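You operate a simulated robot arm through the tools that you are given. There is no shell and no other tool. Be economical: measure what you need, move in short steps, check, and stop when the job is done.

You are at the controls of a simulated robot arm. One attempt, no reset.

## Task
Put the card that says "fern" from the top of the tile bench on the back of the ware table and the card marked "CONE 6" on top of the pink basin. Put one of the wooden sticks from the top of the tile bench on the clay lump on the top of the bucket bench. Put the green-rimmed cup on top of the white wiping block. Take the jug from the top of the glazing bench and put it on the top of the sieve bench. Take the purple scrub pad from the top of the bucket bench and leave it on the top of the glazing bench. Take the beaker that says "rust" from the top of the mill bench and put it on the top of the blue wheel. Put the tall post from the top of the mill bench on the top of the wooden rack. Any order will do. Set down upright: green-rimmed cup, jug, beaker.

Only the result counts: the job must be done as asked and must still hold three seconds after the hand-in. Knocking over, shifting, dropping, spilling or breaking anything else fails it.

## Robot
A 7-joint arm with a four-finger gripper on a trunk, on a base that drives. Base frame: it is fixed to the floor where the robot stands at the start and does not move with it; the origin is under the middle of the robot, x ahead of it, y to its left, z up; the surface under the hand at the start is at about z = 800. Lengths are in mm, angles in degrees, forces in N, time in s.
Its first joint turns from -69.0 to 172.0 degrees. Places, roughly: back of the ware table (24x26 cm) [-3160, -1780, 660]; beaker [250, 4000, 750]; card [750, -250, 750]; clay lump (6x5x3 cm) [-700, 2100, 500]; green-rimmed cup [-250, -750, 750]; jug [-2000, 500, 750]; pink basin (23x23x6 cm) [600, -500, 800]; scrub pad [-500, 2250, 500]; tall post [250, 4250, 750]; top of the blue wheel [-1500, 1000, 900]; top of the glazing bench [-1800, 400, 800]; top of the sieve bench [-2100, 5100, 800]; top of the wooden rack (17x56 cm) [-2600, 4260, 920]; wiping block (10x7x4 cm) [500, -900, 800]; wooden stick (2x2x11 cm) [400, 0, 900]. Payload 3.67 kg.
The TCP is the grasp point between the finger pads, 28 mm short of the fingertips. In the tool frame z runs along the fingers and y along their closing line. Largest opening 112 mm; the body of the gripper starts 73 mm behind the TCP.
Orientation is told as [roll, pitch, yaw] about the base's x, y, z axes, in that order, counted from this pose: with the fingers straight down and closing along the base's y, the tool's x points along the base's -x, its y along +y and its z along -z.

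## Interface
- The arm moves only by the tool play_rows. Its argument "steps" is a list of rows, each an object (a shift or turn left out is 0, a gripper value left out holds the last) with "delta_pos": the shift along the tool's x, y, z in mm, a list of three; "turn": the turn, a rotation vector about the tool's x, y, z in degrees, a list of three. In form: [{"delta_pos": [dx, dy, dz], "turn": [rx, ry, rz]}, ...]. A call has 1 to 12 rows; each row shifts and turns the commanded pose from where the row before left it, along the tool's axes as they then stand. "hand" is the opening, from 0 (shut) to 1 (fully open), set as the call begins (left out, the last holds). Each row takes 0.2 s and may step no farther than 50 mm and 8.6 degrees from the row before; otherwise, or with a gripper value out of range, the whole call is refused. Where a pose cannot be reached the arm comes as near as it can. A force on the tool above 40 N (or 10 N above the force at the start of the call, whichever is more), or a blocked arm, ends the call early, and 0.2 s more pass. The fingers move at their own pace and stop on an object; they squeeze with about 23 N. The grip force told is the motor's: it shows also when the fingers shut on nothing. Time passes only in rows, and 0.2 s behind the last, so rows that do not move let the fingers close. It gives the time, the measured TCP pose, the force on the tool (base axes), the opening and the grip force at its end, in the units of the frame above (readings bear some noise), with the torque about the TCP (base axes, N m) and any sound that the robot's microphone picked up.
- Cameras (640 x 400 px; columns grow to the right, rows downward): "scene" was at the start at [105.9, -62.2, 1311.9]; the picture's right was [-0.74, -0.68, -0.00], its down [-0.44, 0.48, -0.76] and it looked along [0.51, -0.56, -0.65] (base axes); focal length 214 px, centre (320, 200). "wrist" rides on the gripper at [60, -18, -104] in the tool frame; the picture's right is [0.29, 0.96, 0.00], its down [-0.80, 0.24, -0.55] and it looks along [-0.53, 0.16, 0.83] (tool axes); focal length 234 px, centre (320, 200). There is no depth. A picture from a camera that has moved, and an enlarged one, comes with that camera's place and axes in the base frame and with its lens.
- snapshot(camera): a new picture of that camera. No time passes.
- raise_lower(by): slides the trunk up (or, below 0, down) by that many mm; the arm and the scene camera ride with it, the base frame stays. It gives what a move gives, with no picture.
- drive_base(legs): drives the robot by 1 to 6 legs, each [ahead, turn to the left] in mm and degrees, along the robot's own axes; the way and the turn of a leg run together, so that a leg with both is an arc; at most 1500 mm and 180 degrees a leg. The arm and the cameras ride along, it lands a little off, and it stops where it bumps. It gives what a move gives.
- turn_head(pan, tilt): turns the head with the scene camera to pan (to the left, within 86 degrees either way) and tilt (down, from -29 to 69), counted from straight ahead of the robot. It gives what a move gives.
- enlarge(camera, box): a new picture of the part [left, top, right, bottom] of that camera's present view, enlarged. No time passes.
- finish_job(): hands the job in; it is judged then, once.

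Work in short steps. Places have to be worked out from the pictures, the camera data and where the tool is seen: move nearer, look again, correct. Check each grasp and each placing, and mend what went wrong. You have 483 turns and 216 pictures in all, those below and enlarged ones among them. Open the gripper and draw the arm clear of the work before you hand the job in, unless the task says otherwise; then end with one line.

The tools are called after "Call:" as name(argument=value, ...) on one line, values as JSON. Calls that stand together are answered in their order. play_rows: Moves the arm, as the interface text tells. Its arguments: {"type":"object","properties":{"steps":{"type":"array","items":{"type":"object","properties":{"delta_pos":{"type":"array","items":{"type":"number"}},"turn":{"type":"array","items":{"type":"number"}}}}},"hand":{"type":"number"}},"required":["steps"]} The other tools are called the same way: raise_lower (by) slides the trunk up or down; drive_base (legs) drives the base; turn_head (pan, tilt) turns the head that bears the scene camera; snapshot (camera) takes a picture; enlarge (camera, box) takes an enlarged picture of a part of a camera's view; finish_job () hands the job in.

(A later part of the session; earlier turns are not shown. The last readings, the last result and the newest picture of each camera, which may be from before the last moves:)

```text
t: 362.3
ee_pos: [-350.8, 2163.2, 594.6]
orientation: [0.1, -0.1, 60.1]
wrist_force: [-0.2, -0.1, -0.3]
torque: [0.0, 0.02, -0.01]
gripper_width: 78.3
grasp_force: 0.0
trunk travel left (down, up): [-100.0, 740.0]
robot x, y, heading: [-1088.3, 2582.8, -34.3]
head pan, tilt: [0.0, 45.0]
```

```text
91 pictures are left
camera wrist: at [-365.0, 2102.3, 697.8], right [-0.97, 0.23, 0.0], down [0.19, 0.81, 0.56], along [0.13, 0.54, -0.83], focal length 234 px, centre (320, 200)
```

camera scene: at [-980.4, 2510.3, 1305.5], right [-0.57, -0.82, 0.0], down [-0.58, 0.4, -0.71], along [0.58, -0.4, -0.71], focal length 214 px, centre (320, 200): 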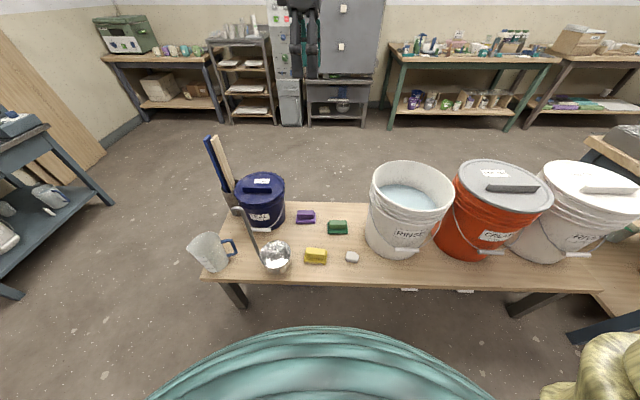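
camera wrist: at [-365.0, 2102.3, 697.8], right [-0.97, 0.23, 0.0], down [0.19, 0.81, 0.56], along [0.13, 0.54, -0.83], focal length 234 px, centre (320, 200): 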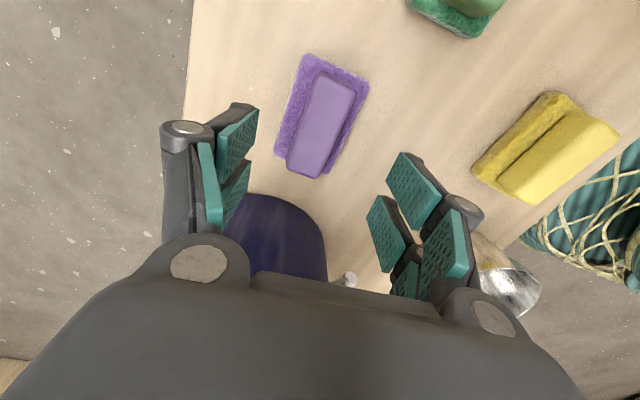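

Centred. Descend carefully to grip the pad.

Call:
play_rows(steps=[{"delta_pos": [0, 0, 40]}, {"delta_pos": [0, 0, 40]}, {"delta_pos": [0, 0, 20]}, {}])

Call:
snapshot(camera="wrist")

```text
t: 363.3
ee_pos: [-352.6, 2163.3, 496.1]
orientation: [0.1, -0.1, 60.2]
wrist_force: [-0.2, -0.7, 0.4]
torque: [0.0, -0.04, 0.0]
gripper_width: 78.5
grasp_force: 0.0
trunk travel left (down, up): [-100.0, 740.0]
robot x, y, heading: [-1085.9, 2583.8, -34.8]
head pan, tilt: [0.0, 45.0]
```

```text
90 pictures are left
camera wrist: at [-365.8, 2101.6, 598.4], right [-0.97, 0.23, 0.0], down [0.19, 0.81, 0.55], along [0.13, 0.54, -0.83], focal length 234 px, centre (320, 200)
```

wrist: 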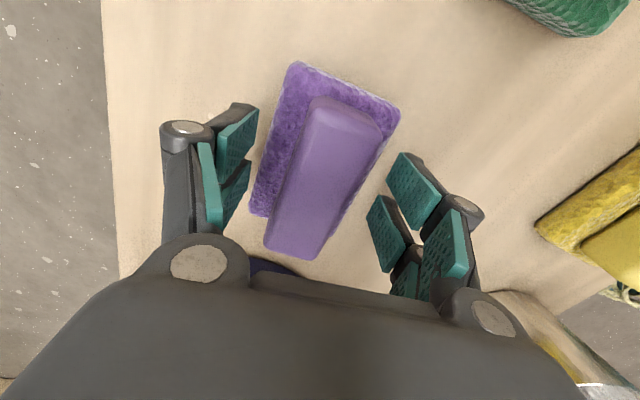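

Handle top is about at TCP height. Lower another 10 and close.

Call:
play_rows(steps=[{"delta_pos": [0, 0, 5]}, {"delta_pos": [0, 0, 5]}, {}])

Call:
play_rows(steps=[{}, {}, {}], hand=0)

Call:
play_rows(steps=[{"delta_pos": [0, 0, -20]}, {"delta_pos": [0, 0, -40]}, {"delta_pos": [0, 0, -40]}, {}])

Call:
snapshot(camera="wrist")

```text
t: 364.1
ee_pos: [-352.7, 2162.2, 486.2]
orientation: [0.0, 0.0, 60.3]
wrist_force: [-1.3, 0.4, 1.3]
torque: [0.0, -0.02, 0.01]
gripper_width: 78.2
grasp_force: 0.0
trunk travel left (down, up): [-100.0, 740.0]
robot x, y, heading: [-1086.6, 2582.0, -34.7]
head pan, tilt: [0.0, 45.0]
```

```text
t: 364.9
ee_pos: [-353.1, 2161.1, 486.8]
orientation: [0.0, -0.1, 60.2]
wrist_force: [0.6, 0.0, 2.5]
torque: [0.11, -0.07, -0.04]
gripper_width: 65.8
grasp_force: 23.7
trunk travel left (down, up): [-100.0, 740.0]
robot x, y, heading: [-1087.8, 2585.8, -34.5]
head pan, tilt: [0.0, 45.0]
```

```text
t: 365.9
ee_pos: [-354.6, 2162.3, 585.7]
orientation: [0.0, -0.1, 60.1]
wrist_force: [0.4, 0.0, -0.4]
torque: [-0.03, -0.02, 0.0]
gripper_width: 65.6
grasp_force: 23.0
trunk travel left (down, up): [-100.0, 740.0]
robot x, y, heading: [-1087.6, 2581.0, -34.5]
head pan, tilt: [0.0, 45.0]
```

```text
89 pictures are left
camera wrist: at [-367.5, 2100.9, 689.3], right [-0.97, 0.23, 0.0], down [0.19, 0.81, 0.56], along [0.13, 0.54, -0.83], focal length 234 px, centre (320, 200)
```

wrist: 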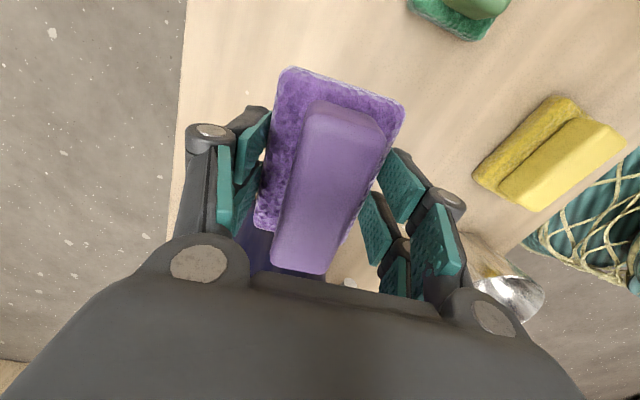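

Pad held (66 mm). Raise the trunk back, lift and retract the hand, then drive to the jug's vacated spot on the glazing bench.

Call:
raise_lower(by=350)

Call:
play_rows(steps=[{"delta_pos": [0, 25, -40]}, {"delta_pos": [0, 25, -40]}, {"delta_pos": [0, 25, -40]}, {"delta_pos": [0, 40, -20]}, {"delta_pos": [0, 40, 0]}, {}])

Call:
drive_base(legs=[[-190, 0], [0, -90.8], [1500, 0], [865, 0], [0, 90]])

Call:
turn_head(pan=0, tilt=40)

Call:
snapshot(camera="scene")

```text
t: 369.3
ee_pos: [-354.0, 2160.5, 935.2]
orientation: [0.0, -0.1, 60.2]
wrist_force: [-0.7, 0.3, -0.2]
torque: [0.01, 0.0, 0.01]
gripper_width: 65.7
grasp_force: 22.0
trunk travel left (down, up): [-450.0, 390.0]
robot x, y, heading: [-1087.0, 2584.6, -34.5]
head pan, tilt: [0.0, 45.0]
```

```text
t: 370.7
ee_pos: [-488.2, 2236.8, 1074.4]
orientation: [0.2, -0.1, 60.0]
wrist_force: [-0.1, 0.2, -0.6]
torque: [0.03, 0.0, -0.01]
gripper_width: 65.3
grasp_force: 23.1
trunk travel left (down, up): [-450.0, 390.0]
robot x, y, heading: [-1086.0, 2586.7, -34.5]
head pan, tilt: [0.0, 45.0]
```

```text
t: 391.2
ee_pos: [-2025.3, 378.4, 1074.1]
orientation: [0.0, -0.1, 58.8]
wrist_force: [0.6, 0.1, -0.5]
torque: [-0.01, 0.02, -0.02]
gripper_width: 65.6
grasp_force: 23.1
trunk travel left (down, up): [-450.0, 390.0]
robot x, y, heading: [-2616.0, 737.8, -36.0]
head pan, tilt: [0.0, 45.0]
```

```text
t: 391.8
ee_pos: [-2024.9, 377.6, 1075.3]
orientation: [0.0, -0.1, 58.8]
wrist_force: [0.5, 0.2, -1.2]
torque: [-0.01, 0.02, -0.02]
gripper_width: 65.9
grasp_force: 23.5
trunk travel left (down, up): [-450.0, 390.0]
robot x, y, heading: [-2613.1, 739.9, -35.6]
head pan, tilt: [0.0, 40.0]
```

```text
88 pictures are left
camera scene: at [-2508.0, 658.8, 1312.7], right [-0.59, -0.81, 0.0], down [-0.52, 0.38, -0.77], along [0.62, -0.45, -0.64], focal length 214 px, centre (320, 200)
```

scene: 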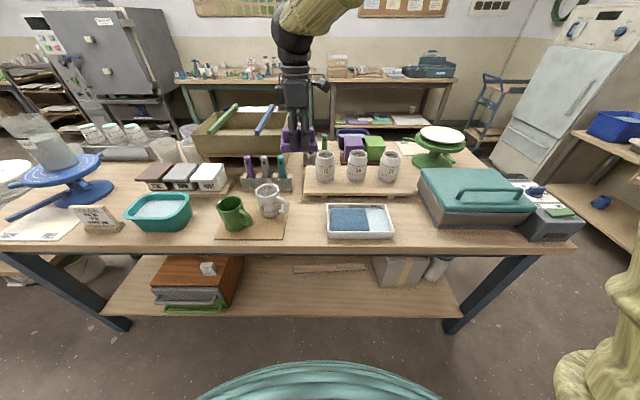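

Enlarge the free gap to measure it.

Call:
enlarge(camera="scene", box=[240, 170, 350, 260])

Call:
snapshot(camera="wrist")

```text
4.44 times, centred on (295, 215) of scene
camera zoom: at [-2508.0, 658.8, 1312.7], right [-0.59, -0.81, 0.0], down [-0.52, 0.38, -0.77], along [0.62, -0.45, -0.64], focal length 953 px, centre (431, 133)
```

zoom: 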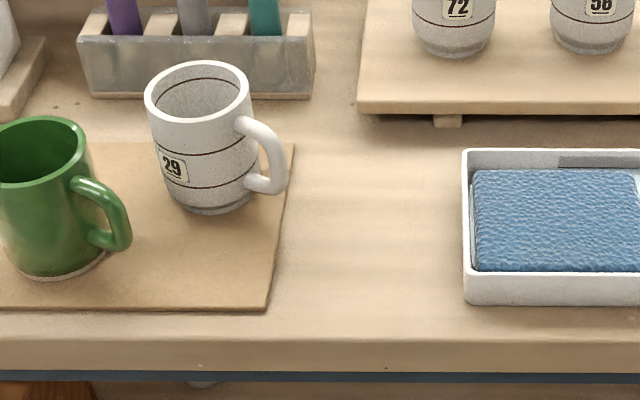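

```text
86 pictures are left
camera wrist: at [-2040.0, 316.9, 1178.5], right [-0.97, 0.25, 0.0], down [0.21, 0.81, 0.56], along [0.14, 0.54, -0.83], focal length 234 px, centre (320, 200)
```

wrist: 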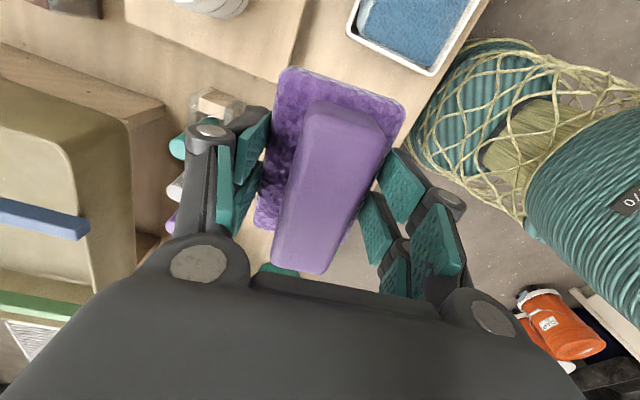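

Gap is ~130 mm, centre (-2067,389). Align the pad along the bench and descend partway.

Call:
play_rows(steps=[{"turn": [0, 0, 4]}, {"delta_pos": [15, 40, 0]}, {"delta_pos": [0, 0, 45]}, {"delta_pos": [0, 0, 45]}, {"delta_pos": [0, 0, 45]}, {"delta_pos": [0, 0, 45]}, {}])

Call:
enlarge(camera="scene", box=[240, 150, 360, 260])

Call:
snapshot(camera="wrist")

```text
t: 393.4
ee_pos: [-2064.3, 387.3, 894.1]
orientation: [-0.1, -0.1, 54.8]
wrist_force: [-1.2, 0.3, -0.9]
torque: [-0.01, -0.03, 0.0]
gripper_width: 65.3
grasp_force: 22.9
trunk travel left (down, up): [-450.0, 390.0]
robot x, y, heading: [-2611.3, 737.5, -35.6]
head pan, tilt: [0.0, 40.0]
```

```text
3.64 times, centred on (300, 205) of scene
camera zoom: at [-2508.3, 658.9, 1312.8], right [-0.59, -0.81, 0.0], down [-0.52, 0.38, -0.77], along [0.62, -0.45, -0.64], focal length 780 px, centre (393, 182)
```

zoom: 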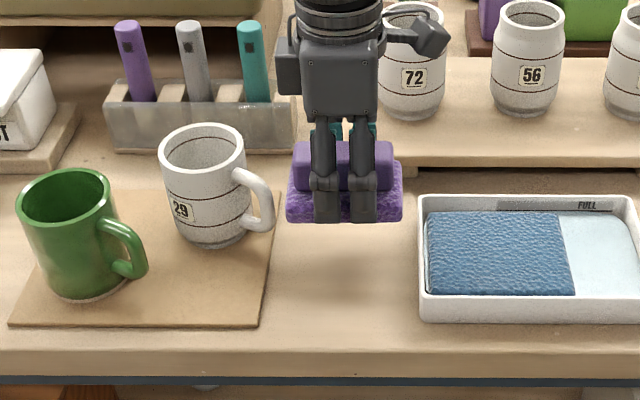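

```text
84 pictures are left
camera wrist: at [-2084.4, 327.7, 997.1], right [-0.95, 0.32, 0.0], down [0.26, 0.79, 0.56], along [0.18, 0.53, -0.83], focal length 234 px, centre (320, 200)
```

wrist: 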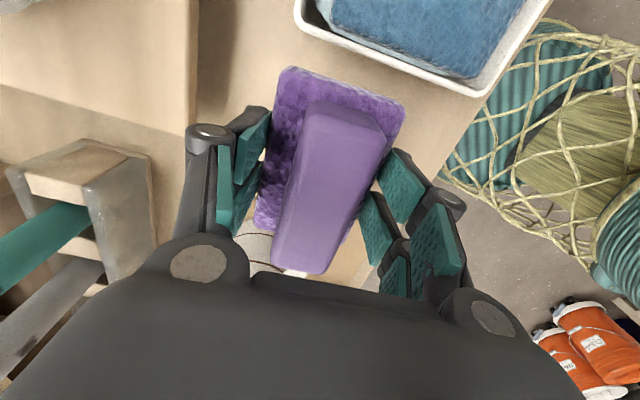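

Well centred with ~25 mm margins. Lower to contact.

Call:
play_rows(steps=[{"delta_pos": [0, 0, 25]}, {"delta_pos": [0, 0, 15]}, {"delta_pos": [0, 0, 8]}, {"delta_pos": [0, 0, 3]}, {"delta_pos": [0, 0, 3]}, {}])

```text
t: 394.8
ee_pos: [-2066.4, 387.9, 840.3]
orientation: [0.0, -0.1, 54.8]
wrist_force: [-0.8, -0.3, -0.5]
torque: [-0.02, 0.03, 0.01]
gripper_width: 65.5
grasp_force: 22.5
trunk travel left (down, up): [-450.0, 390.0]
robot x, y, heading: [-2618.5, 737.9, -35.9]
head pan, tilt: [0.0, 40.0]
```

Call:
play_rows(steps=[{"delta_pos": [0, 0, 2]}, {"delta_pos": [0, 0, 2]}, {"delta_pos": [0, 0, 2]}, {}])

Call:
enlarge(camera="scene", box=[260, 170, 350, 250])

```text
t: 395.8
ee_pos: [-2066.0, 388.3, 836.6]
orientation: [0.0, -0.1, 54.8]
wrist_force: [0.1, -0.8, 3.3]
torque: [0.13, -0.09, -0.04]
gripper_width: 65.6
grasp_force: 22.7
trunk travel left (down, up): [-450.0, 390.0]
robot x, y, heading: [-2617.4, 737.7, -36.0]
head pan, tilt: [0.0, 40.0]
```

```text
5.00 times, centred on (305, 210) of scene
camera zoom: at [-2508.1, 658.9, 1312.8], right [-0.59, -0.81, 0.0], down [-0.52, 0.38, -0.77], along [0.62, -0.45, -0.64], focal length 1072 px, centre (395, 150)
```

zoom: 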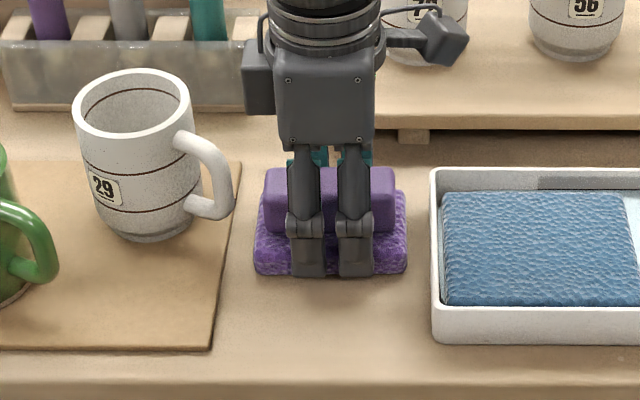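

Touching. Release and rise.

Call:
play_rows(steps=[{}, {}, {}], hand=0.75)

Call:
play_rows(steps=[{"delta_pos": [0, 0, -20]}, {"delta_pos": [0, 0, -40]}, {"delta_pos": [0, 0, -45]}, {"delta_pos": [0, 0, -45]}, {"delta_pos": [0, 0, -45]}, {"delta_pos": [0, 0, -45]}])

Call:
enlarge(camera="scene", box=[230, 140, 380, 260])

```text
t: 396.6
ee_pos: [-2065.4, 389.3, 836.0]
orientation: [0.0, -0.1, 54.7]
wrist_force: [-0.5, -0.2, -0.3]
torque: [0.01, -0.01, -0.04]
gripper_width: 84.2
grasp_force: 0.1
trunk travel left (down, up): [-450.0, 390.0]
robot x, y, heading: [-2613.6, 736.1, -35.9]
head pan, tilt: [0.0, 40.0]
```

```text
t: 398.0
ee_pos: [-2066.4, 389.3, 1077.0]
orientation: [0.0, 0.0, 54.9]
wrist_force: [-0.2, 0.3, 0.0]
torque: [0.0, -0.01, 0.02]
gripper_width: 84.4
grasp_force: 0.0
trunk travel left (down, up): [-450.0, 390.0]
robot x, y, heading: [-2613.9, 736.6, -35.9]
head pan, tilt: [0.0, 40.0]
```

```text
3.33 times, centred on (305, 200) of scene
camera zoom: at [-2508.6, 659.3, 1312.7], right [-0.59, -0.81, 0.0], down [-0.52, 0.38, -0.77], along [0.62, -0.45, -0.64], focal length 715 px, centre (370, 200)
```

zoom: 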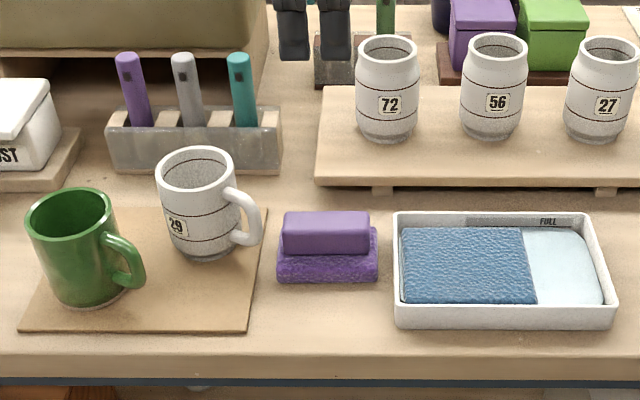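

Pad placed. Last item: the stick. Drive around the south end of the glazing bench to the tile bench.

Call:
drive_base(legs=[[0, -89.5], [1130, 0], [0, 90], [1500, 0], [550, 0], [0, 90]])

```text
t: 425.0
ee_pos: [-1272.9, -869.6, 1076.9]
orientation: [-0.1, -0.1, 141.4]
wrist_force: [-0.3, -0.7, -1.0]
torque: [0.01, -0.01, 0.0]
gripper_width: 83.9
grasp_force: 0.1
trunk travel left (down, up): [-450.0, 390.0]
robot x, y, heading: [-1653.9, -1399.9, 50.6]
head pan, tilt: [0.0, 40.0]
```

On track. Drive along the aisle to the tile bench and face it.

Call:
drive_base(legs=[[0, 4], [1500, 0], [790, 0], [0, -90]])

Call:
turn_head(pan=0, tilt=35)

Call:
snapshot(camera="scene")

```text
t: 440.4
ee_pos: [247.5, 123.5, 1075.0]
orientation: [0.0, -0.1, 57.2]
wrist_force: [0.8, -0.4, 0.0]
torque: [-0.01, -0.02, 0.0]
gripper_width: 84.1
grasp_force: 0.0
trunk travel left (down, up): [-450.0, 390.0]
robot x, y, heading: [-316.5, 452.5, -33.5]
head pan, tilt: [0.0, 40.0]
```

```text
t: 441.1
ee_pos: [247.8, 123.3, 1075.7]
orientation: [-0.1, -0.1, 57.2]
wrist_force: [0.9, -0.5, 0.0]
torque: [0.02, -0.02, 0.02]
gripper_width: 84.0
grasp_force: 0.0
trunk travel left (down, up): [-450.0, 390.0]
robot x, y, heading: [-317.7, 449.2, -33.6]
head pan, tilt: [0.0, 35.0]
```

```text
81 pictures are left
camera scene: at [-202.9, 373.7, 1320.2], right [-0.55, -0.83, 0.0], down [-0.48, 0.32, -0.82], along [0.68, -0.45, -0.57], focal length 214 px, centre (320, 200)
```

scene: 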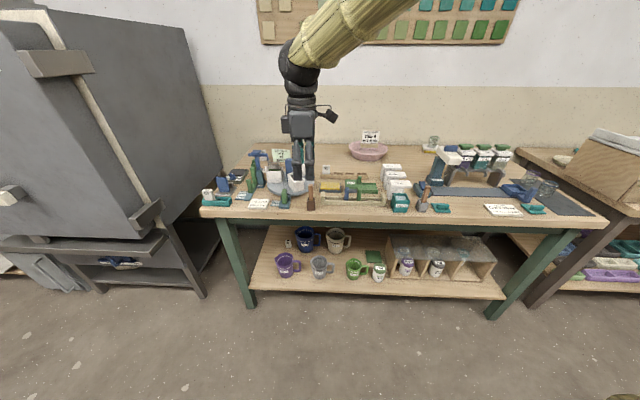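

Enlarge the stick holders.

Call:
enlarge(camera="scene", box=[270, 160, 360, 230])

Call:
enlarge(camera="scene", box=[380, 160, 470, 230])

```text
5.71 times, centred on (315, 195) of scene
camera zoom: at [-202.9, 373.7, 1320.2], right [-0.55, -0.83, 0.0], down [-0.48, 0.32, -0.82], along [0.68, -0.45, -0.57], focal length 1226 px, centre (349, 229)
```

zoom: 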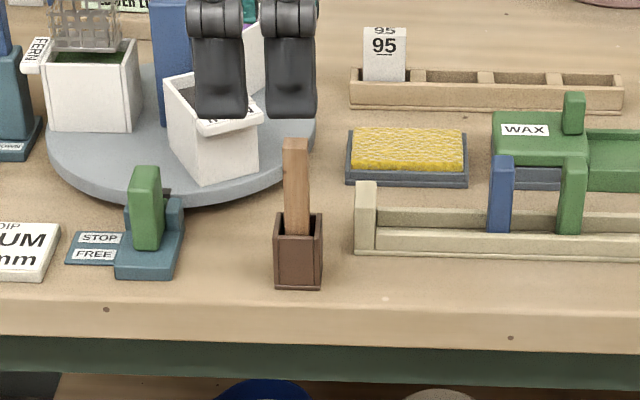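

```text
5.71 times, centred on (425, 195) of scene
camera zoom: at [-202.9, 373.7, 1320.2], right [-0.55, -0.83, 0.0], down [-0.48, 0.32, -0.82], along [0.68, -0.45, -0.57], focal length 1226 px, centre (-280, 229)
```

zoom: 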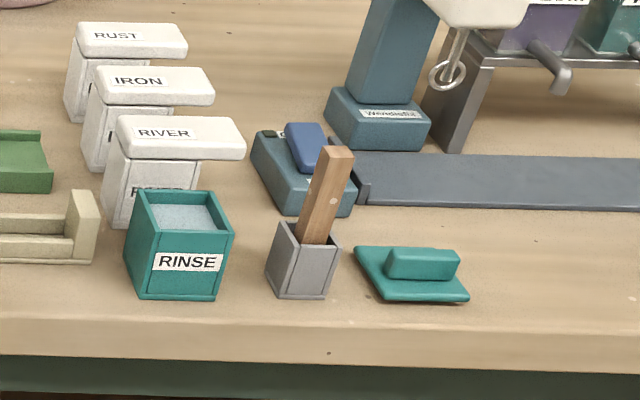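

Brown holder: stick at about (390,22), visible z≈860–920. I'll grasp it with the tool horizontal (so it can later be laid flat). First yaw the tool to -35, a bit farther out.

Call:
play_rows(steps=[{"delta_pos": [0, -45, 0]}, {"delta_pos": [0, -45, 0]}, {"delta_pos": [0, -20, 0]}], hand=0.45)

Call:
play_rows(steps=[{"turn": [0, 0, 8.4]}, {"turn": [0, 0, 8.4]}, {"turn": [0, 0, 8.4]}, {"turn": [0, 0, 8.4]}, {"turn": [0, 0, 8.4]}, {"turn": [0, 0, 8.4]}, {"turn": [0, 0, 8.4]}, {"turn": [0, 0, 8.4]}, {"turn": [0, 0, 8.4]}, {"turn": [0, 0, 8.4]}, {"turn": [0, 0, 8.4]}])

Call:
play_rows(steps=[{"turn": [0, -8, 0]}, {"turn": [0, -8, 0]}, {"turn": [0, -8, 0]}, {"turn": [0, -8, 0]}, {"turn": [0, -8, 0]}, {}])

```text
t: 441.9
ee_pos: [339.8, 62.7, 1073.9]
orientation: [0.1, 0.0, 57.2]
wrist_force: [0.0, 0.1, 0.5]
torque: [0.01, 0.02, -0.01]
gripper_width: 50.5
grasp_force: 0.1
trunk travel left (down, up): [-450.0, 390.0]
robot x, y, heading: [-315.4, 453.4, -33.3]
head pan, tilt: [0.0, 35.0]
```

```text
t: 444.3
ee_pos: [340.6, 64.9, 1075.5]
orientation: [0.1, 0.0, -35.4]
wrist_force: [0.3, 0.4, -0.3]
torque: [0.01, 0.01, 0.01]
gripper_width: 50.7
grasp_force: 0.0
trunk travel left (down, up): [-450.0, 390.0]
robot x, y, heading: [-316.4, 453.6, -33.4]
head pan, tilt: [0.0, 35.0]
```

```text
t: 445.9
ee_pos: [338.8, 41.6, 1006.8]
orientation: [5.5, -32.2, -39.7]
wrist_force: [0.6, 0.0, 0.1]
torque: [0.03, -0.02, 0.06]
gripper_width: 50.4
grasp_force: 0.0
trunk travel left (down, up): [-450.0, 390.0]
robot x, y, heading: [-315.1, 449.6, -33.9]
head pan, tilt: [0.0, 35.0]
stopped in row 6: the arm was blocked; the commanded pose is now the measured one
```

The arm folds too much this close. Back the robot off so the arm can extend, and fix roll/yaw.

Call:
drive_base(legs=[[-200, 0]])

Call:
play_rows(steps=[{"turn": [5.5, 0, 0]}, {"turn": [-2.3, 0, -3.6]}, {}])

```text
t: 447.4
ee_pos: [168.9, 151.0, 1007.1]
orientation: [5.4, -32.3, -39.9]
wrist_force: [-0.4, -0.3, 0.6]
torque: [0.0, -0.02, 0.02]
gripper_width: 50.2
grasp_force: 0.0
trunk travel left (down, up): [-450.0, 390.0]
robot x, y, heading: [-479.3, 563.5, -33.6]
head pan, tilt: [0.0, 35.0]
```

```text
t: 448.2
ee_pos: [167.6, 139.9, 1009.9]
orientation: [2.5, -31.6, -38.1]
wrist_force: [0.1, 0.8, 0.2]
torque: [0.0, -0.02, 0.02]
gripper_width: 50.4
grasp_force: 0.0
trunk travel left (down, up): [-450.0, 390.0]
robot x, y, heading: [-485.9, 561.2, -33.8]
head pan, tilt: [0.0, 35.0]
```

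Extend forward and up along the present tilt.

Call:
play_rows(steps=[{"delta_pos": [-40, 0, 7], "turn": [2.5, 0, 0]}, {"delta_pos": [-40, 0, 7]}, {"delta_pos": [-40, 0, 7]}, {"delta_pos": [-40, 0, 7]}, {}])

Call:
play_rows(steps=[{"turn": [0, -8, 0]}, {"turn": [0, -8, 0]}, {"turn": [0, -8, 0]}, {}])

```text
t: 449.6
ee_pos: [280.2, 35.3, 1099.7]
orientation: [1.7, -33.2, -39.5]
wrist_force: [0.1, -0.6, -0.3]
torque: [0.01, 0.0, 0.01]
gripper_width: 50.4
grasp_force: 0.0
trunk travel left (down, up): [-450.0, 390.0]
robot x, y, heading: [-481.7, 560.7, -33.8]
head pan, tilt: [0.0, 35.0]
stopped in row 5: the arm was blocked; the commanded pose is now the measured one
```

```text
t: 450.9
ee_pos: [256.4, -17.6, 1113.6]
orientation: [13.0, -55.5, -52.6]
wrist_force: [-0.8, 0.3, 0.6]
torque: [-0.01, 0.02, 0.01]
gripper_width: 50.3
grasp_force: 0.1
trunk travel left (down, up): [-450.0, 390.0]
robot x, y, heading: [-482.1, 561.6, -33.6]
head pan, tilt: [0.0, 35.0]
stopped in row 4: the arm was blocked; the commanded pose is now the measured one
```

Blocked again; look at the arm's configuration.

Call:
snapshot(camera="scene")

```text
78 pictures are left
camera scene: at [-370.2, 484.2, 1320.3], right [-0.56, -0.83, 0.0], down [-0.48, 0.32, -0.82], along [0.68, -0.46, -0.57], focal length 214 px, centre (320, 200)
```

scene: 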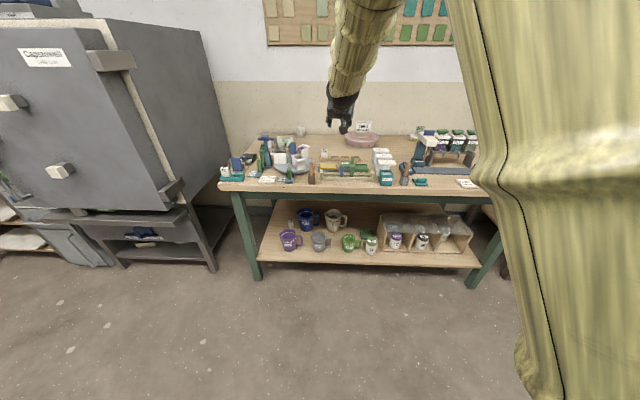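

Horizontal grasping isn't feasible. New plan: grasp the stick with the tool vertical, and lay it flat later on the bucket bench by pivoting, then regrip. Restore the tool to vertical.

Call:
play_rows(steps=[{"turn": [6.5, 0, 0]}, {"turn": [6.5, 0, 0]}, {"turn": [0, 8, 0]}, {"turn": [0, 8, 0]}, {"turn": [0, 8, 0]}, {"turn": [0, 8, 0]}, {"turn": [0, 8, 0]}, {"turn": [0, 8, 0]}, {"turn": [0, 7.5, 0]}, {}])

```text
t: 453.1
ee_pos: [257.7, -15.4, 1114.5]
orientation: [-0.1, 0.0, -52.4]
wrist_force: [0.7, 0.0, -0.2]
torque: [0.0, -0.03, 0.0]
gripper_width: 50.5
grasp_force: 0.0
trunk travel left (down, up): [-450.0, 390.0]
robot x, y, heading: [-485.7, 559.7, -33.7]
head pan, tilt: [0.0, 35.0]
```

Tool vertical again. Drive forward 250 and yaw to about -35.

Call:
drive_base(legs=[[250, 0]])

Call:
play_rows(steps=[{"turn": [0, 0, -8.5]}, {"turn": [0, 0, -8.5]}, {}])

```text
t: 454.9
ee_pos: [468.5, -153.1, 1111.3]
orientation: [-0.3, 0.0, -52.2]
wrist_force: [0.1, 0.1, -0.4]
torque: [-0.01, 0.01, -0.01]
gripper_width: 50.1
grasp_force: 0.1
trunk travel left (down, up): [-450.0, 390.0]
robot x, y, heading: [-272.7, 422.7, -33.5]
head pan, tilt: [0.0, 35.0]
```

```text
t: 455.7
ee_pos: [469.9, -153.4, 1112.4]
orientation: [-0.1, 0.0, -35.1]
wrist_force: [0.1, 0.7, -0.5]
torque: [0.02, 0.0, 0.01]
gripper_width: 50.3
grasp_force: 0.0
trunk travel left (down, up): [-450.0, 390.0]
robot x, y, heading: [-275.4, 419.0, -33.6]
head pan, tilt: [0.0, 35.0]
```

Move above the stick.

Call:
play_rows(steps=[{"delta_pos": [41, 24, 12]}, {"delta_pos": [41, 24, 12]}, {"delta_pos": [41, 24, 12]}, {"delta_pos": [42, 25, 12]}, {}])

Call:
snapshot(camera="wrist")

```text
refused: row 4 steps farther than a row can; nothing moved
```

```text
77 pictures are left
camera wrist: at [410.2, -132.1, 1215.6], right [0.32, 0.95, 0.0], down [0.79, -0.26, 0.55], along [0.52, -0.18, -0.83], focal length 234 px, centre (320, 200)
```

wrist: 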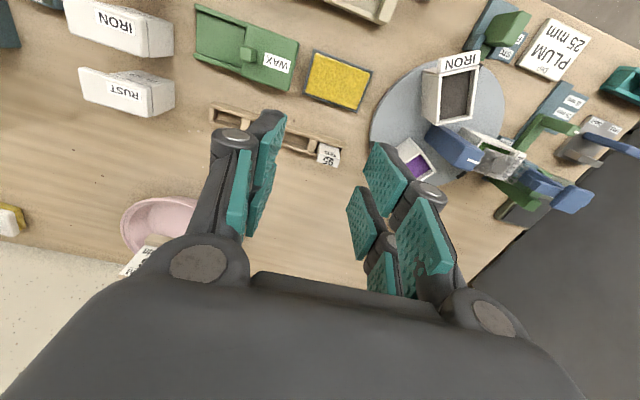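

Call:
play_rows(steps=[{"delta_pos": [33, 19, 10]}, {"delta_pos": [33, 19, 10]}, {"delta_pos": [33, 19, 10]}, {"delta_pos": [33, 20, 10]}, {"delta_pos": [33, 20, 10]}, {}])

Call:
snapshot(camera="wrist")

```text
t: 457.1
ee_pos: [387.7, 20.9, 1062.6]
orientation: [-0.1, 0.2, -35.4]
wrist_force: [-0.3, 0.4, -0.6]
torque: [0.04, 0.0, 0.0]
gripper_width: 50.6
grasp_force: 0.1
trunk travel left (down, up): [-450.0, 390.0]
robot x, y, heading: [-276.7, 416.7, -33.7]
head pan, tilt: [0.0, 35.0]
```

```text
76 pictures are left
camera wrist: at [329.3, 40.8, 1165.8], right [0.32, 0.95, 0.0], down [0.79, -0.26, 0.55], along [0.52, -0.18, -0.83], focal length 234 px, centre (320, 200)
```

wrist: 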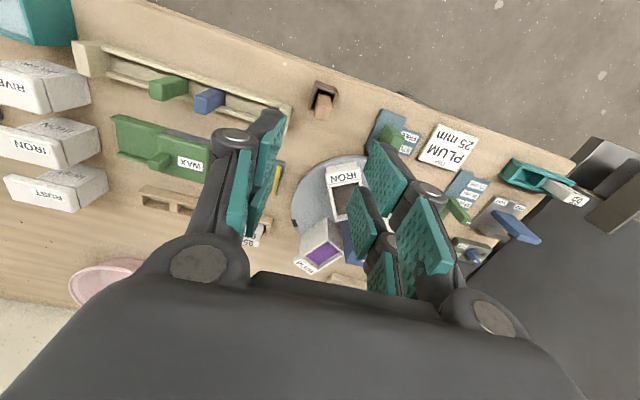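

Enlarge the stick top.

Call:
enlarge(camera="wrist", box=[270, 60, 380, 150])

```text
4.44 times, centred on (325, 105) of wrist
camera zoom: at [329.3, 40.8, 1165.8], right [0.32, 0.95, 0.0], down [0.79, -0.26, 0.55], along [0.52, -0.18, -0.83], focal length 1041 px, centre (298, 622)
```

zoom: 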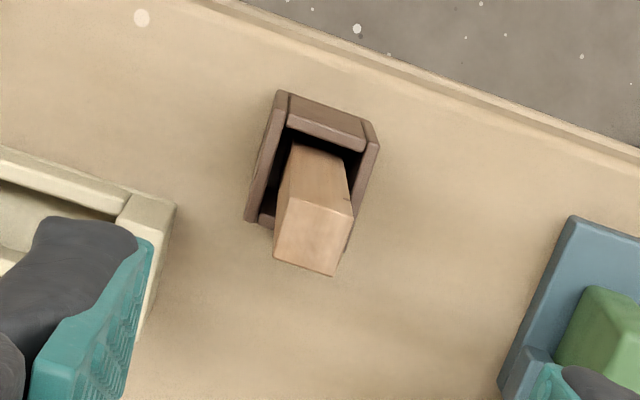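

Stick top centre (385.6,24), edges need +3.6° yaw. Align, descend to TCP≈900, grip.

Call:
play_rows(steps=[{"turn": [0, 0, -3.6], "delta_pos": [3, 1, 30]}, {"delta_pos": [0, 0, 45]}, {"delta_pos": [0, 0, 45]}, {"delta_pos": [0, 0, 30]}, {}])

Call:
snapshot(camera="wrist")

```text
t: 458.3
ee_pos: [388.5, 25.8, 911.8]
orientation: [-0.3, 0.0, -31.5]
wrist_force: [0.5, 0.4, 0.2]
torque: [-0.01, -0.01, 0.01]
gripper_width: 50.4
grasp_force: 0.1
trunk travel left (down, up): [-450.0, 390.0]
robot x, y, heading: [-275.3, 424.8, -33.4]
head pan, tilt: [0.0, 35.0]
```

```text
74 pictures are left
camera wrist: at [326.9, 40.9, 1015.3], right [0.26, 0.97, 0.0], down [0.81, -0.21, 0.55], along [0.53, -0.15, -0.83], focal length 234 px, centre (320, 200)
```

wrist: 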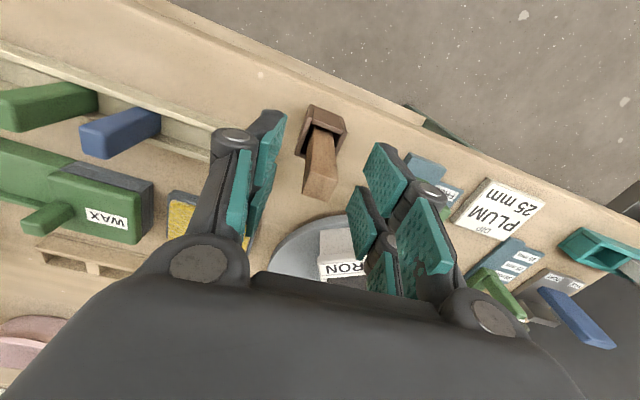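

Stick top triangulates to z≈899 at (389,23). Lower to TCP 893, close, and lift.

Call:
play_rows(steps=[{"delta_pos": [0, 0, 10]}, {"delta_pos": [0, -1, 9]}, {}])

Call:
play_rows(steps=[{}, {}, {}], hand=0)

Call:
play_rows(steps=[{"delta_pos": [0, 0, -15]}, {"delta_pos": [0, 0, -25]}, {"delta_pos": [0, 0, -40]}, {"delta_pos": [0, 0, -40]}, {"delta_pos": [0, 0, -40]}, {}])

Call:
snapshot(camera="wrist")

Call:
enlarge(camera="scene", box=[250, 80, 370, 220])

```text
t: 459.1
ee_pos: [385.9, 23.0, 893.3]
orientation: [-0.2, 0.1, -31.6]
wrist_force: [0.2, 0.1, 0.1]
torque: [0.0, 0.01, -0.02]
gripper_width: 50.7
grasp_force: 0.1
trunk travel left (down, up): [-450.0, 390.0]
robot x, y, heading: [-274.4, 422.2, -33.7]
head pan, tilt: [0.0, 35.0]
```

```text
t: 459.9
ee_pos: [387.6, 23.0, 893.9]
orientation: [-0.3, 0.0, -31.6]
wrist_force: [-0.2, 0.8, 0.1]
torque: [-0.02, -0.02, -0.02]
gripper_width: 15.0
grasp_force: 23.1
trunk travel left (down, up): [-450.0, 390.0]
robot x, y, heading: [-274.8, 420.3, -33.6]
head pan, tilt: [0.0, 35.0]
```

```text
t: 461.3
ee_pos: [387.3, 24.2, 1051.9]
orientation: [-0.2, 0.1, -31.5]
wrist_force: [-0.6, 0.4, 0.1]
torque: [0.0, 0.01, 0.0]
gripper_width: 14.9
grasp_force: 23.2
trunk travel left (down, up): [-450.0, 390.0]
robot x, y, heading: [-274.2, 423.4, -33.5]
head pan, tilt: [0.0, 35.0]
```

```text
73 pictures are left
camera wrist: at [327.8, 40.9, 1156.4], right [0.26, 0.97, 0.0], down [0.81, -0.21, 0.55], along [0.53, -0.14, -0.83], focal length 234 px, centre (320, 200)
```

wrist: 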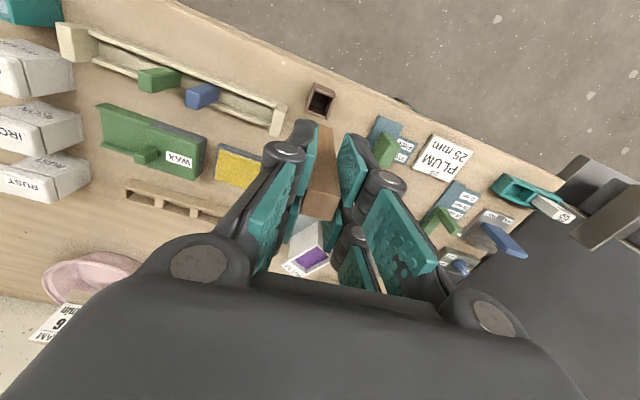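

```text
2.86 times, centred on (310, 150) of scene
camera zoom: at [-161.1, 346.1, 1320.2], right [-0.55, -0.83, 0.0], down [-0.48, 0.32, -0.82], along [0.68, -0.45, -0.57], focal length 613 px, centre (349, 343)
```

zoom: 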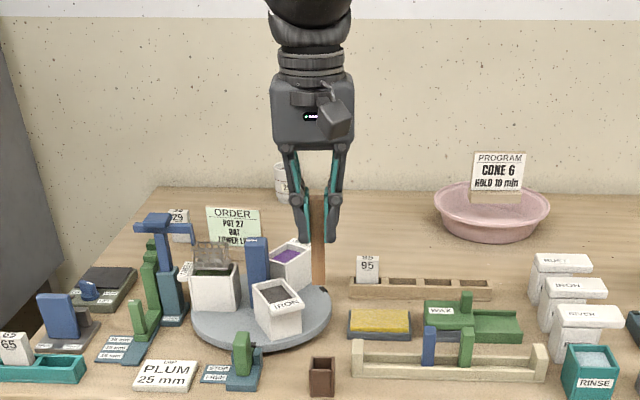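

Stick held vertically (15 mm). Back off and drive to the bucket bench's near side.

Call:
drive_base(legs=[[-200, 0], [0, 103.1], [1288, 0], [0, 75]])

Call:
turn_head(pan=0, tilt=45)

Call:
snapshot(camera="scene")

```text
t: 476.5
ee_pos: [-611.5, 2135.8, 1051.9]
orientation: [-0.3, 0.1, 146.9]
wrist_force: [0.0, 0.6, -0.5]
torque: [0.01, -0.03, -0.03]
gripper_width: 15.3
grasp_force: 22.7
trunk travel left (down, up): [-450.0, 390.0]
robot x, y, heading: [39.8, 1724.5, 144.6]
head pan, tilt: [0.0, 35.0]
```

```text
t: 477.2
ee_pos: [-612.2, 2135.4, 1052.3]
orientation: [-0.3, 0.1, 147.0]
wrist_force: [0.2, 1.1, -0.4]
torque: [-0.06, 0.02, 0.01]
gripper_width: 14.9
grasp_force: 23.2
trunk travel left (down, up): [-450.0, 390.0]
robot x, y, heading: [40.1, 1723.3, 144.7]
head pan, tilt: [0.0, 45.0]
```

```text
71 pictures are left
camera scene: at [-69.0, 1797.7, 1305.5], right [0.57, 0.82, 0.0], down [0.58, -0.41, -0.71], along [-0.58, 0.41, -0.71], focal length 214 px, centre (320, 200)
```

scene: 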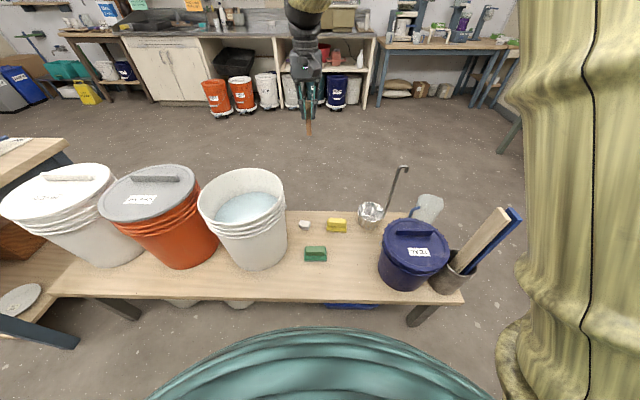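

Bucket bench from the near side. I'll lay the stick in the purple pad's old free area. Move above (-407,2169), then lower the trunk.

Call:
play_rows(steps=[{"delta_pos": [31, -28, 0]}, {"delta_pos": [31, -28, 0]}, {"delta_pos": [31, -28, 0]}, {"delta_pos": [31, -28, 0]}, {"delta_pos": [29, -28, 0]}, {}])

Call:
raise_lower(by=-380)

Call:
snapshot(camera="scene")

Call:
snapshot(camera="wrist")

```text
t: 478.6
ee_pos: [-407.5, 2170.4, 1054.4]
orientation: [-0.4, 0.1, 146.9]
wrist_force: [-0.9, 0.3, -1.5]
torque: [0.03, -0.01, 0.0]
gripper_width: 15.3
grasp_force: 23.5
trunk travel left (down, up): [-450.0, 390.0]
robot x, y, heading: [38.9, 1717.9, 145.1]
head pan, tilt: [0.0, 45.0]
```

```text
t: 482.3
ee_pos: [-406.6, 2169.7, 674.7]
orientation: [-0.2, 0.2, 147.0]
wrist_force: [-0.8, -0.4, -0.2]
torque: [-0.02, 0.01, -0.01]
gripper_width: 15.2
grasp_force: 23.1
trunk travel left (down, up): [-70.0, 770.0]
robot x, y, heading: [40.1, 1720.8, 145.1]
head pan, tilt: [0.0, 45.0]
```

```text
70 pictures are left
camera scene: at [-68.8, 1797.7, 925.5], right [0.57, 0.82, 0.0], down [0.58, -0.41, -0.71], along [-0.58, 0.41, -0.71], focal length 214 px, centre (320, 200)
```

scene: 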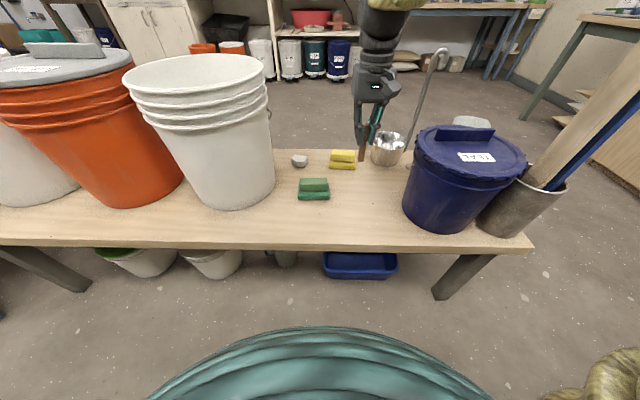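

```text
69 pictures are left
camera wrist: at [-346.6, 2152.6, 777.6], right [-0.28, -0.96, 0.0], down [-0.8, 0.23, 0.55], along [-0.53, 0.16, -0.83], focal length 234 px, centre (320, 200)
```

wrist: 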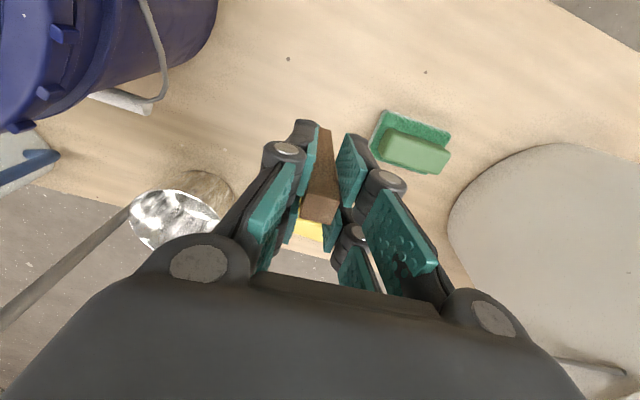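

Position fine. Lower toward contact.

Call:
play_rows(steps=[{"delta_pos": [0, 0, 45]}, {"delta_pos": [0, 0, 40]}, {"delta_pos": [0, 0, 15]}, {}])

Call:
enlarge(camera="scene", box=[290, 70, 430, 210])

```text
t: 483.3
ee_pos: [-405.2, 2170.1, 573.4]
orientation: [-0.4, 0.1, 146.8]
wrist_force: [-0.3, 0.3, -0.6]
torque: [0.02, 0.0, 0.0]
gripper_width: 15.0
grasp_force: 22.6
trunk travel left (down, up): [-70.0, 770.0]
robot x, y, heading: [42.1, 1721.2, 144.8]
head pan, tilt: [0.0, 45.0]
```

```text
2.86 times, centred on (360, 140) of scene
camera zoom: at [-68.9, 1797.7, 925.4], right [0.57, 0.82, 0.0], down [0.58, -0.41, -0.71], along [-0.58, 0.41, -0.71], focal length 613 px, centre (206, 371)
```

zoom: 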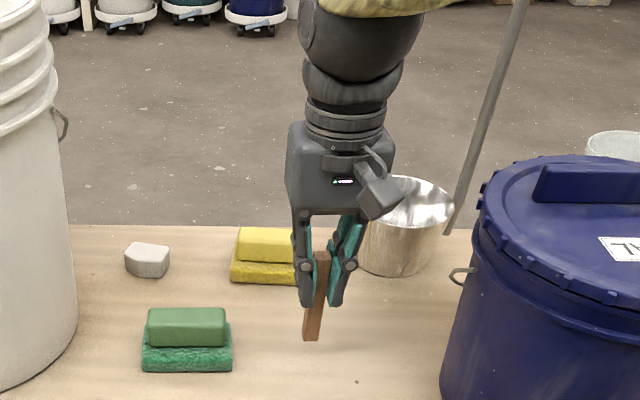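

Call:
play_rows(steps=[{"delta_pos": [0, 0, 10]}, {"delta_pos": [0, 0, 6]}, {"delta_pos": [0, 0, 3]}, {}])

Call:
play_rows(steps=[{"delta_pos": [0, 0, 2]}, {"delta_pos": [0, 0, 2]}, {"delta_pos": [0, 0, 2]}, {}])

```text
t: 484.3
ee_pos: [-406.9, 2171.0, 554.8]
orientation: [-0.2, 0.1, 146.9]
wrist_force: [-0.1, -0.8, -0.9]
torque: [0.0, -0.01, 0.0]
gripper_width: 15.1
grasp_force: 22.8
trunk travel left (down, up): [-70.0, 770.0]
robot x, y, heading: [38.8, 1720.7, 144.7]
head pan, tilt: [0.0, 45.0]
```

```text
t: 485.3
ee_pos: [-404.9, 2171.0, 548.7]
orientation: [-0.2, -0.1, 146.9]
wrist_force: [0.1, 0.2, -0.4]
torque: [-0.04, 0.01, 0.05]
gripper_width: 15.0
grasp_force: 22.9
trunk travel left (down, up): [-70.0, 770.0]
robot x, y, heading: [38.7, 1719.4, 144.8]
head pan, tilt: [0.0, 45.0]
```

Call:
play_rows(steps=[{"delta_pos": [0, 0, 2]}, {"delta_pos": [0, 0, 2]}, {"delta_pos": [0, 0, 2]}, {}])

Call:
play_rows(steps=[{"delta_pos": [0, 0, 2]}, {"delta_pos": [0, 0, 2]}, {}])

```text
t: 486.3
ee_pos: [-406.4, 2170.3, 542.6]
orientation: [-0.2, 0.1, 146.9]
wrist_force: [-0.7, 0.1, -0.3]
torque: [-0.05, 0.04, 0.02]
gripper_width: 15.0
grasp_force: 22.7
trunk travel left (down, up): [-70.0, 770.0]
robot x, y, heading: [40.2, 1721.3, 145.0]
head pan, tilt: [0.0, 45.0]
```

```text
t: 487.1
ee_pos: [-407.2, 2170.1, 539.0]
orientation: [-0.3, 0.2, 146.9]
wrist_force: [0.0, 0.7, -0.6]
torque: [0.03, 0.02, -0.01]
gripper_width: 15.2
grasp_force: 23.3
trunk travel left (down, up): [-70.0, 770.0]
robot x, y, heading: [46.0, 1719.6, 145.0]
head pan, tilt: [0.0, 45.0]
```

Call:
play_rows(steps=[{"delta_pos": [0, 0, 2]}, {"delta_pos": [0, 0, 2]}, {"delta_pos": [0, 0, 2]}, {}])

Call:
enlarge(camera="scene", box=[310, 110, 400, 200])

```text
t: 488.1
ee_pos: [-404.9, 2170.7, 534.4]
orientation: [-0.3, -0.1, 147.0]
wrist_force: [-2.8, 1.5, 24.1]
torque: [0.15, 0.2, 0.0]
gripper_width: 15.0
grasp_force: 23.4
trunk travel left (down, up): [-70.0, 770.0]
robot x, y, heading: [40.6, 1722.1, 145.1]
head pan, tilt: [0.0, 45.0]
```

```text
4.44 times, centred on (355, 155) of scene
camera zoom: at [-68.2, 1797.0, 925.7], right [0.57, 0.82, 0.0], down [0.58, -0.41, -0.71], along [-0.58, 0.41, -0.71], focal length 953 px, centre (164, 400)
```

zoom: 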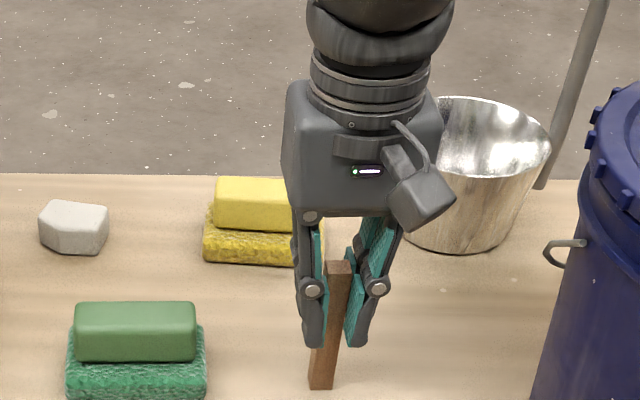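

Contact (24 N), stick bottom pinned. Begin the pivot: move the hand toward the robot along an arc.

Call:
play_rows(steps=[{"delta_pos": [14.8, 0, 1.3]}, {"delta_pos": [14.2, 0, 3.8]}, {"delta_pos": [13.5, 0, 6.3]}, {}])

Call:
enlarge(camera="scene", box=[310, 110, 400, 220])

Call:
snapshot(camera="wrist")

```text
t: 489.1
ee_pos: [-369.3, 2146.8, 520.8]
orientation: [-0.2, 0.1, 146.8]
wrist_force: [-2.8, 0.1, 12.7]
torque: [0.24, 0.4, 0.01]
gripper_width: 14.7
grasp_force: 22.7
trunk travel left (down, up): [-70.0, 770.0]
robot x, y, heading: [40.5, 1718.6, 144.8]
head pan, tilt: [0.0, 45.0]
```

```text
3.64 times, centred on (355, 165) of scene
camera zoom: at [-68.5, 1797.3, 925.5], right [0.57, 0.82, 0.0], down [0.58, -0.41, -0.71], along [-0.58, 0.41, -0.71], focal length 780 px, centre (193, 327)
```

zoom: 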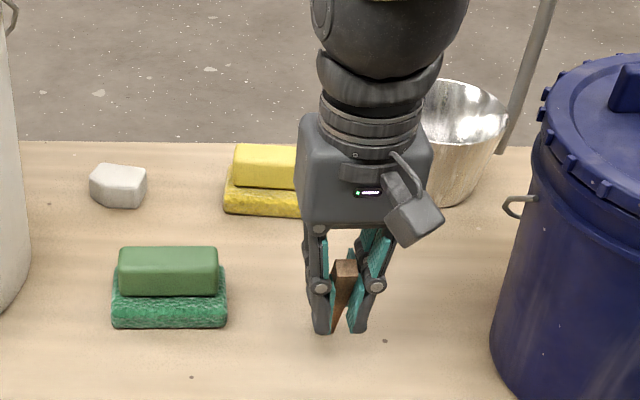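

```text
65 pictures are left
camera wrist: at [-309.1, 2129.4, 624.6], right [-0.28, -0.96, 0.0], down [-0.8, 0.23, 0.55], along [-0.53, 0.16, -0.83], focal length 234 px, centre (320, 200)
```

wrist: 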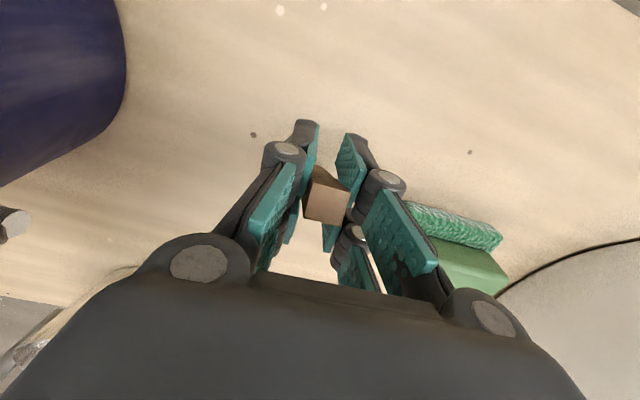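

The stick pivots as planned. Continue the arc.

Call:
play_rows(steps=[{"delta_pos": [12.1, 0, 8.5]}, {"delta_pos": [10.4, 0, 10.5]}, {}])

Call:
play_rows(steps=[{"delta_pos": [8.6, 0, 12.1]}, {}])

Call:
enlarge(camera="scene", box=[310, 110, 400, 220])

Call:
snapshot(camera="wrist")

```text
t: 489.9
ee_pos: [-350.7, 2135.8, 503.1]
orientation: [-0.3, 0.1, 146.9]
wrist_force: [-1.7, 1.6, 13.9]
torque: [0.4, 0.53, 0.02]
gripper_width: 14.9
grasp_force: 22.9
trunk travel left (down, up): [-70.0, 770.0]
robot x, y, heading: [42.4, 1720.8, 145.1]
head pan, tilt: [0.0, 45.0]
```

```text
t: 490.5
ee_pos: [-343.7, 2131.0, 491.1]
orientation: [-0.3, 0.0, 147.0]
wrist_force: [-2.4, 2.4, 14.0]
torque: [0.42, 0.67, -0.01]
gripper_width: 14.8
grasp_force: 22.9
trunk travel left (down, up): [-70.0, 770.0]
robot x, y, heading: [38.4, 1723.2, 144.9]
head pan, tilt: [0.0, 45.0]
```

```text
3.64 times, centred on (355, 165) of scene
camera zoom: at [-68.5, 1797.3, 925.5], right [0.57, 0.82, 0.0], down [0.58, -0.41, -0.71], along [-0.58, 0.41, -0.71], focal length 780 px, centre (193, 327)
```

zoom: 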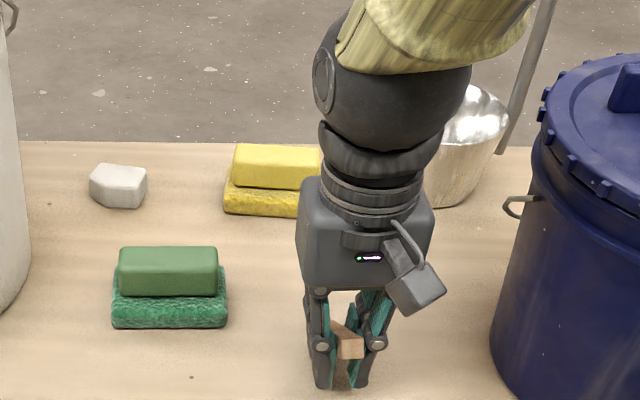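

```text
63 pictures are left
camera wrist: at [-284.1, 2113.0, 594.7], right [-0.28, -0.96, 0.0], down [-0.8, 0.23, 0.55], along [-0.53, 0.16, -0.83], focal length 234 px, centre (320, 200)
```

wrist: 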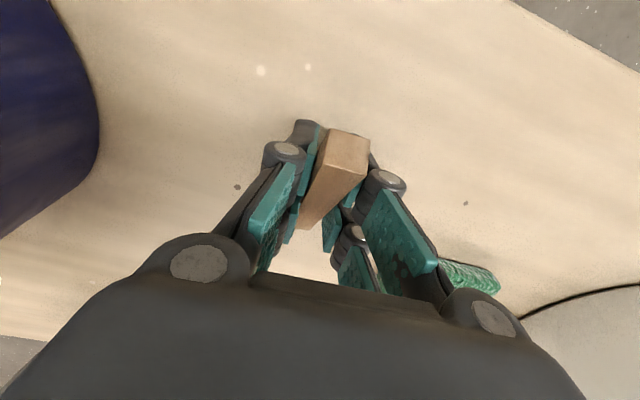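

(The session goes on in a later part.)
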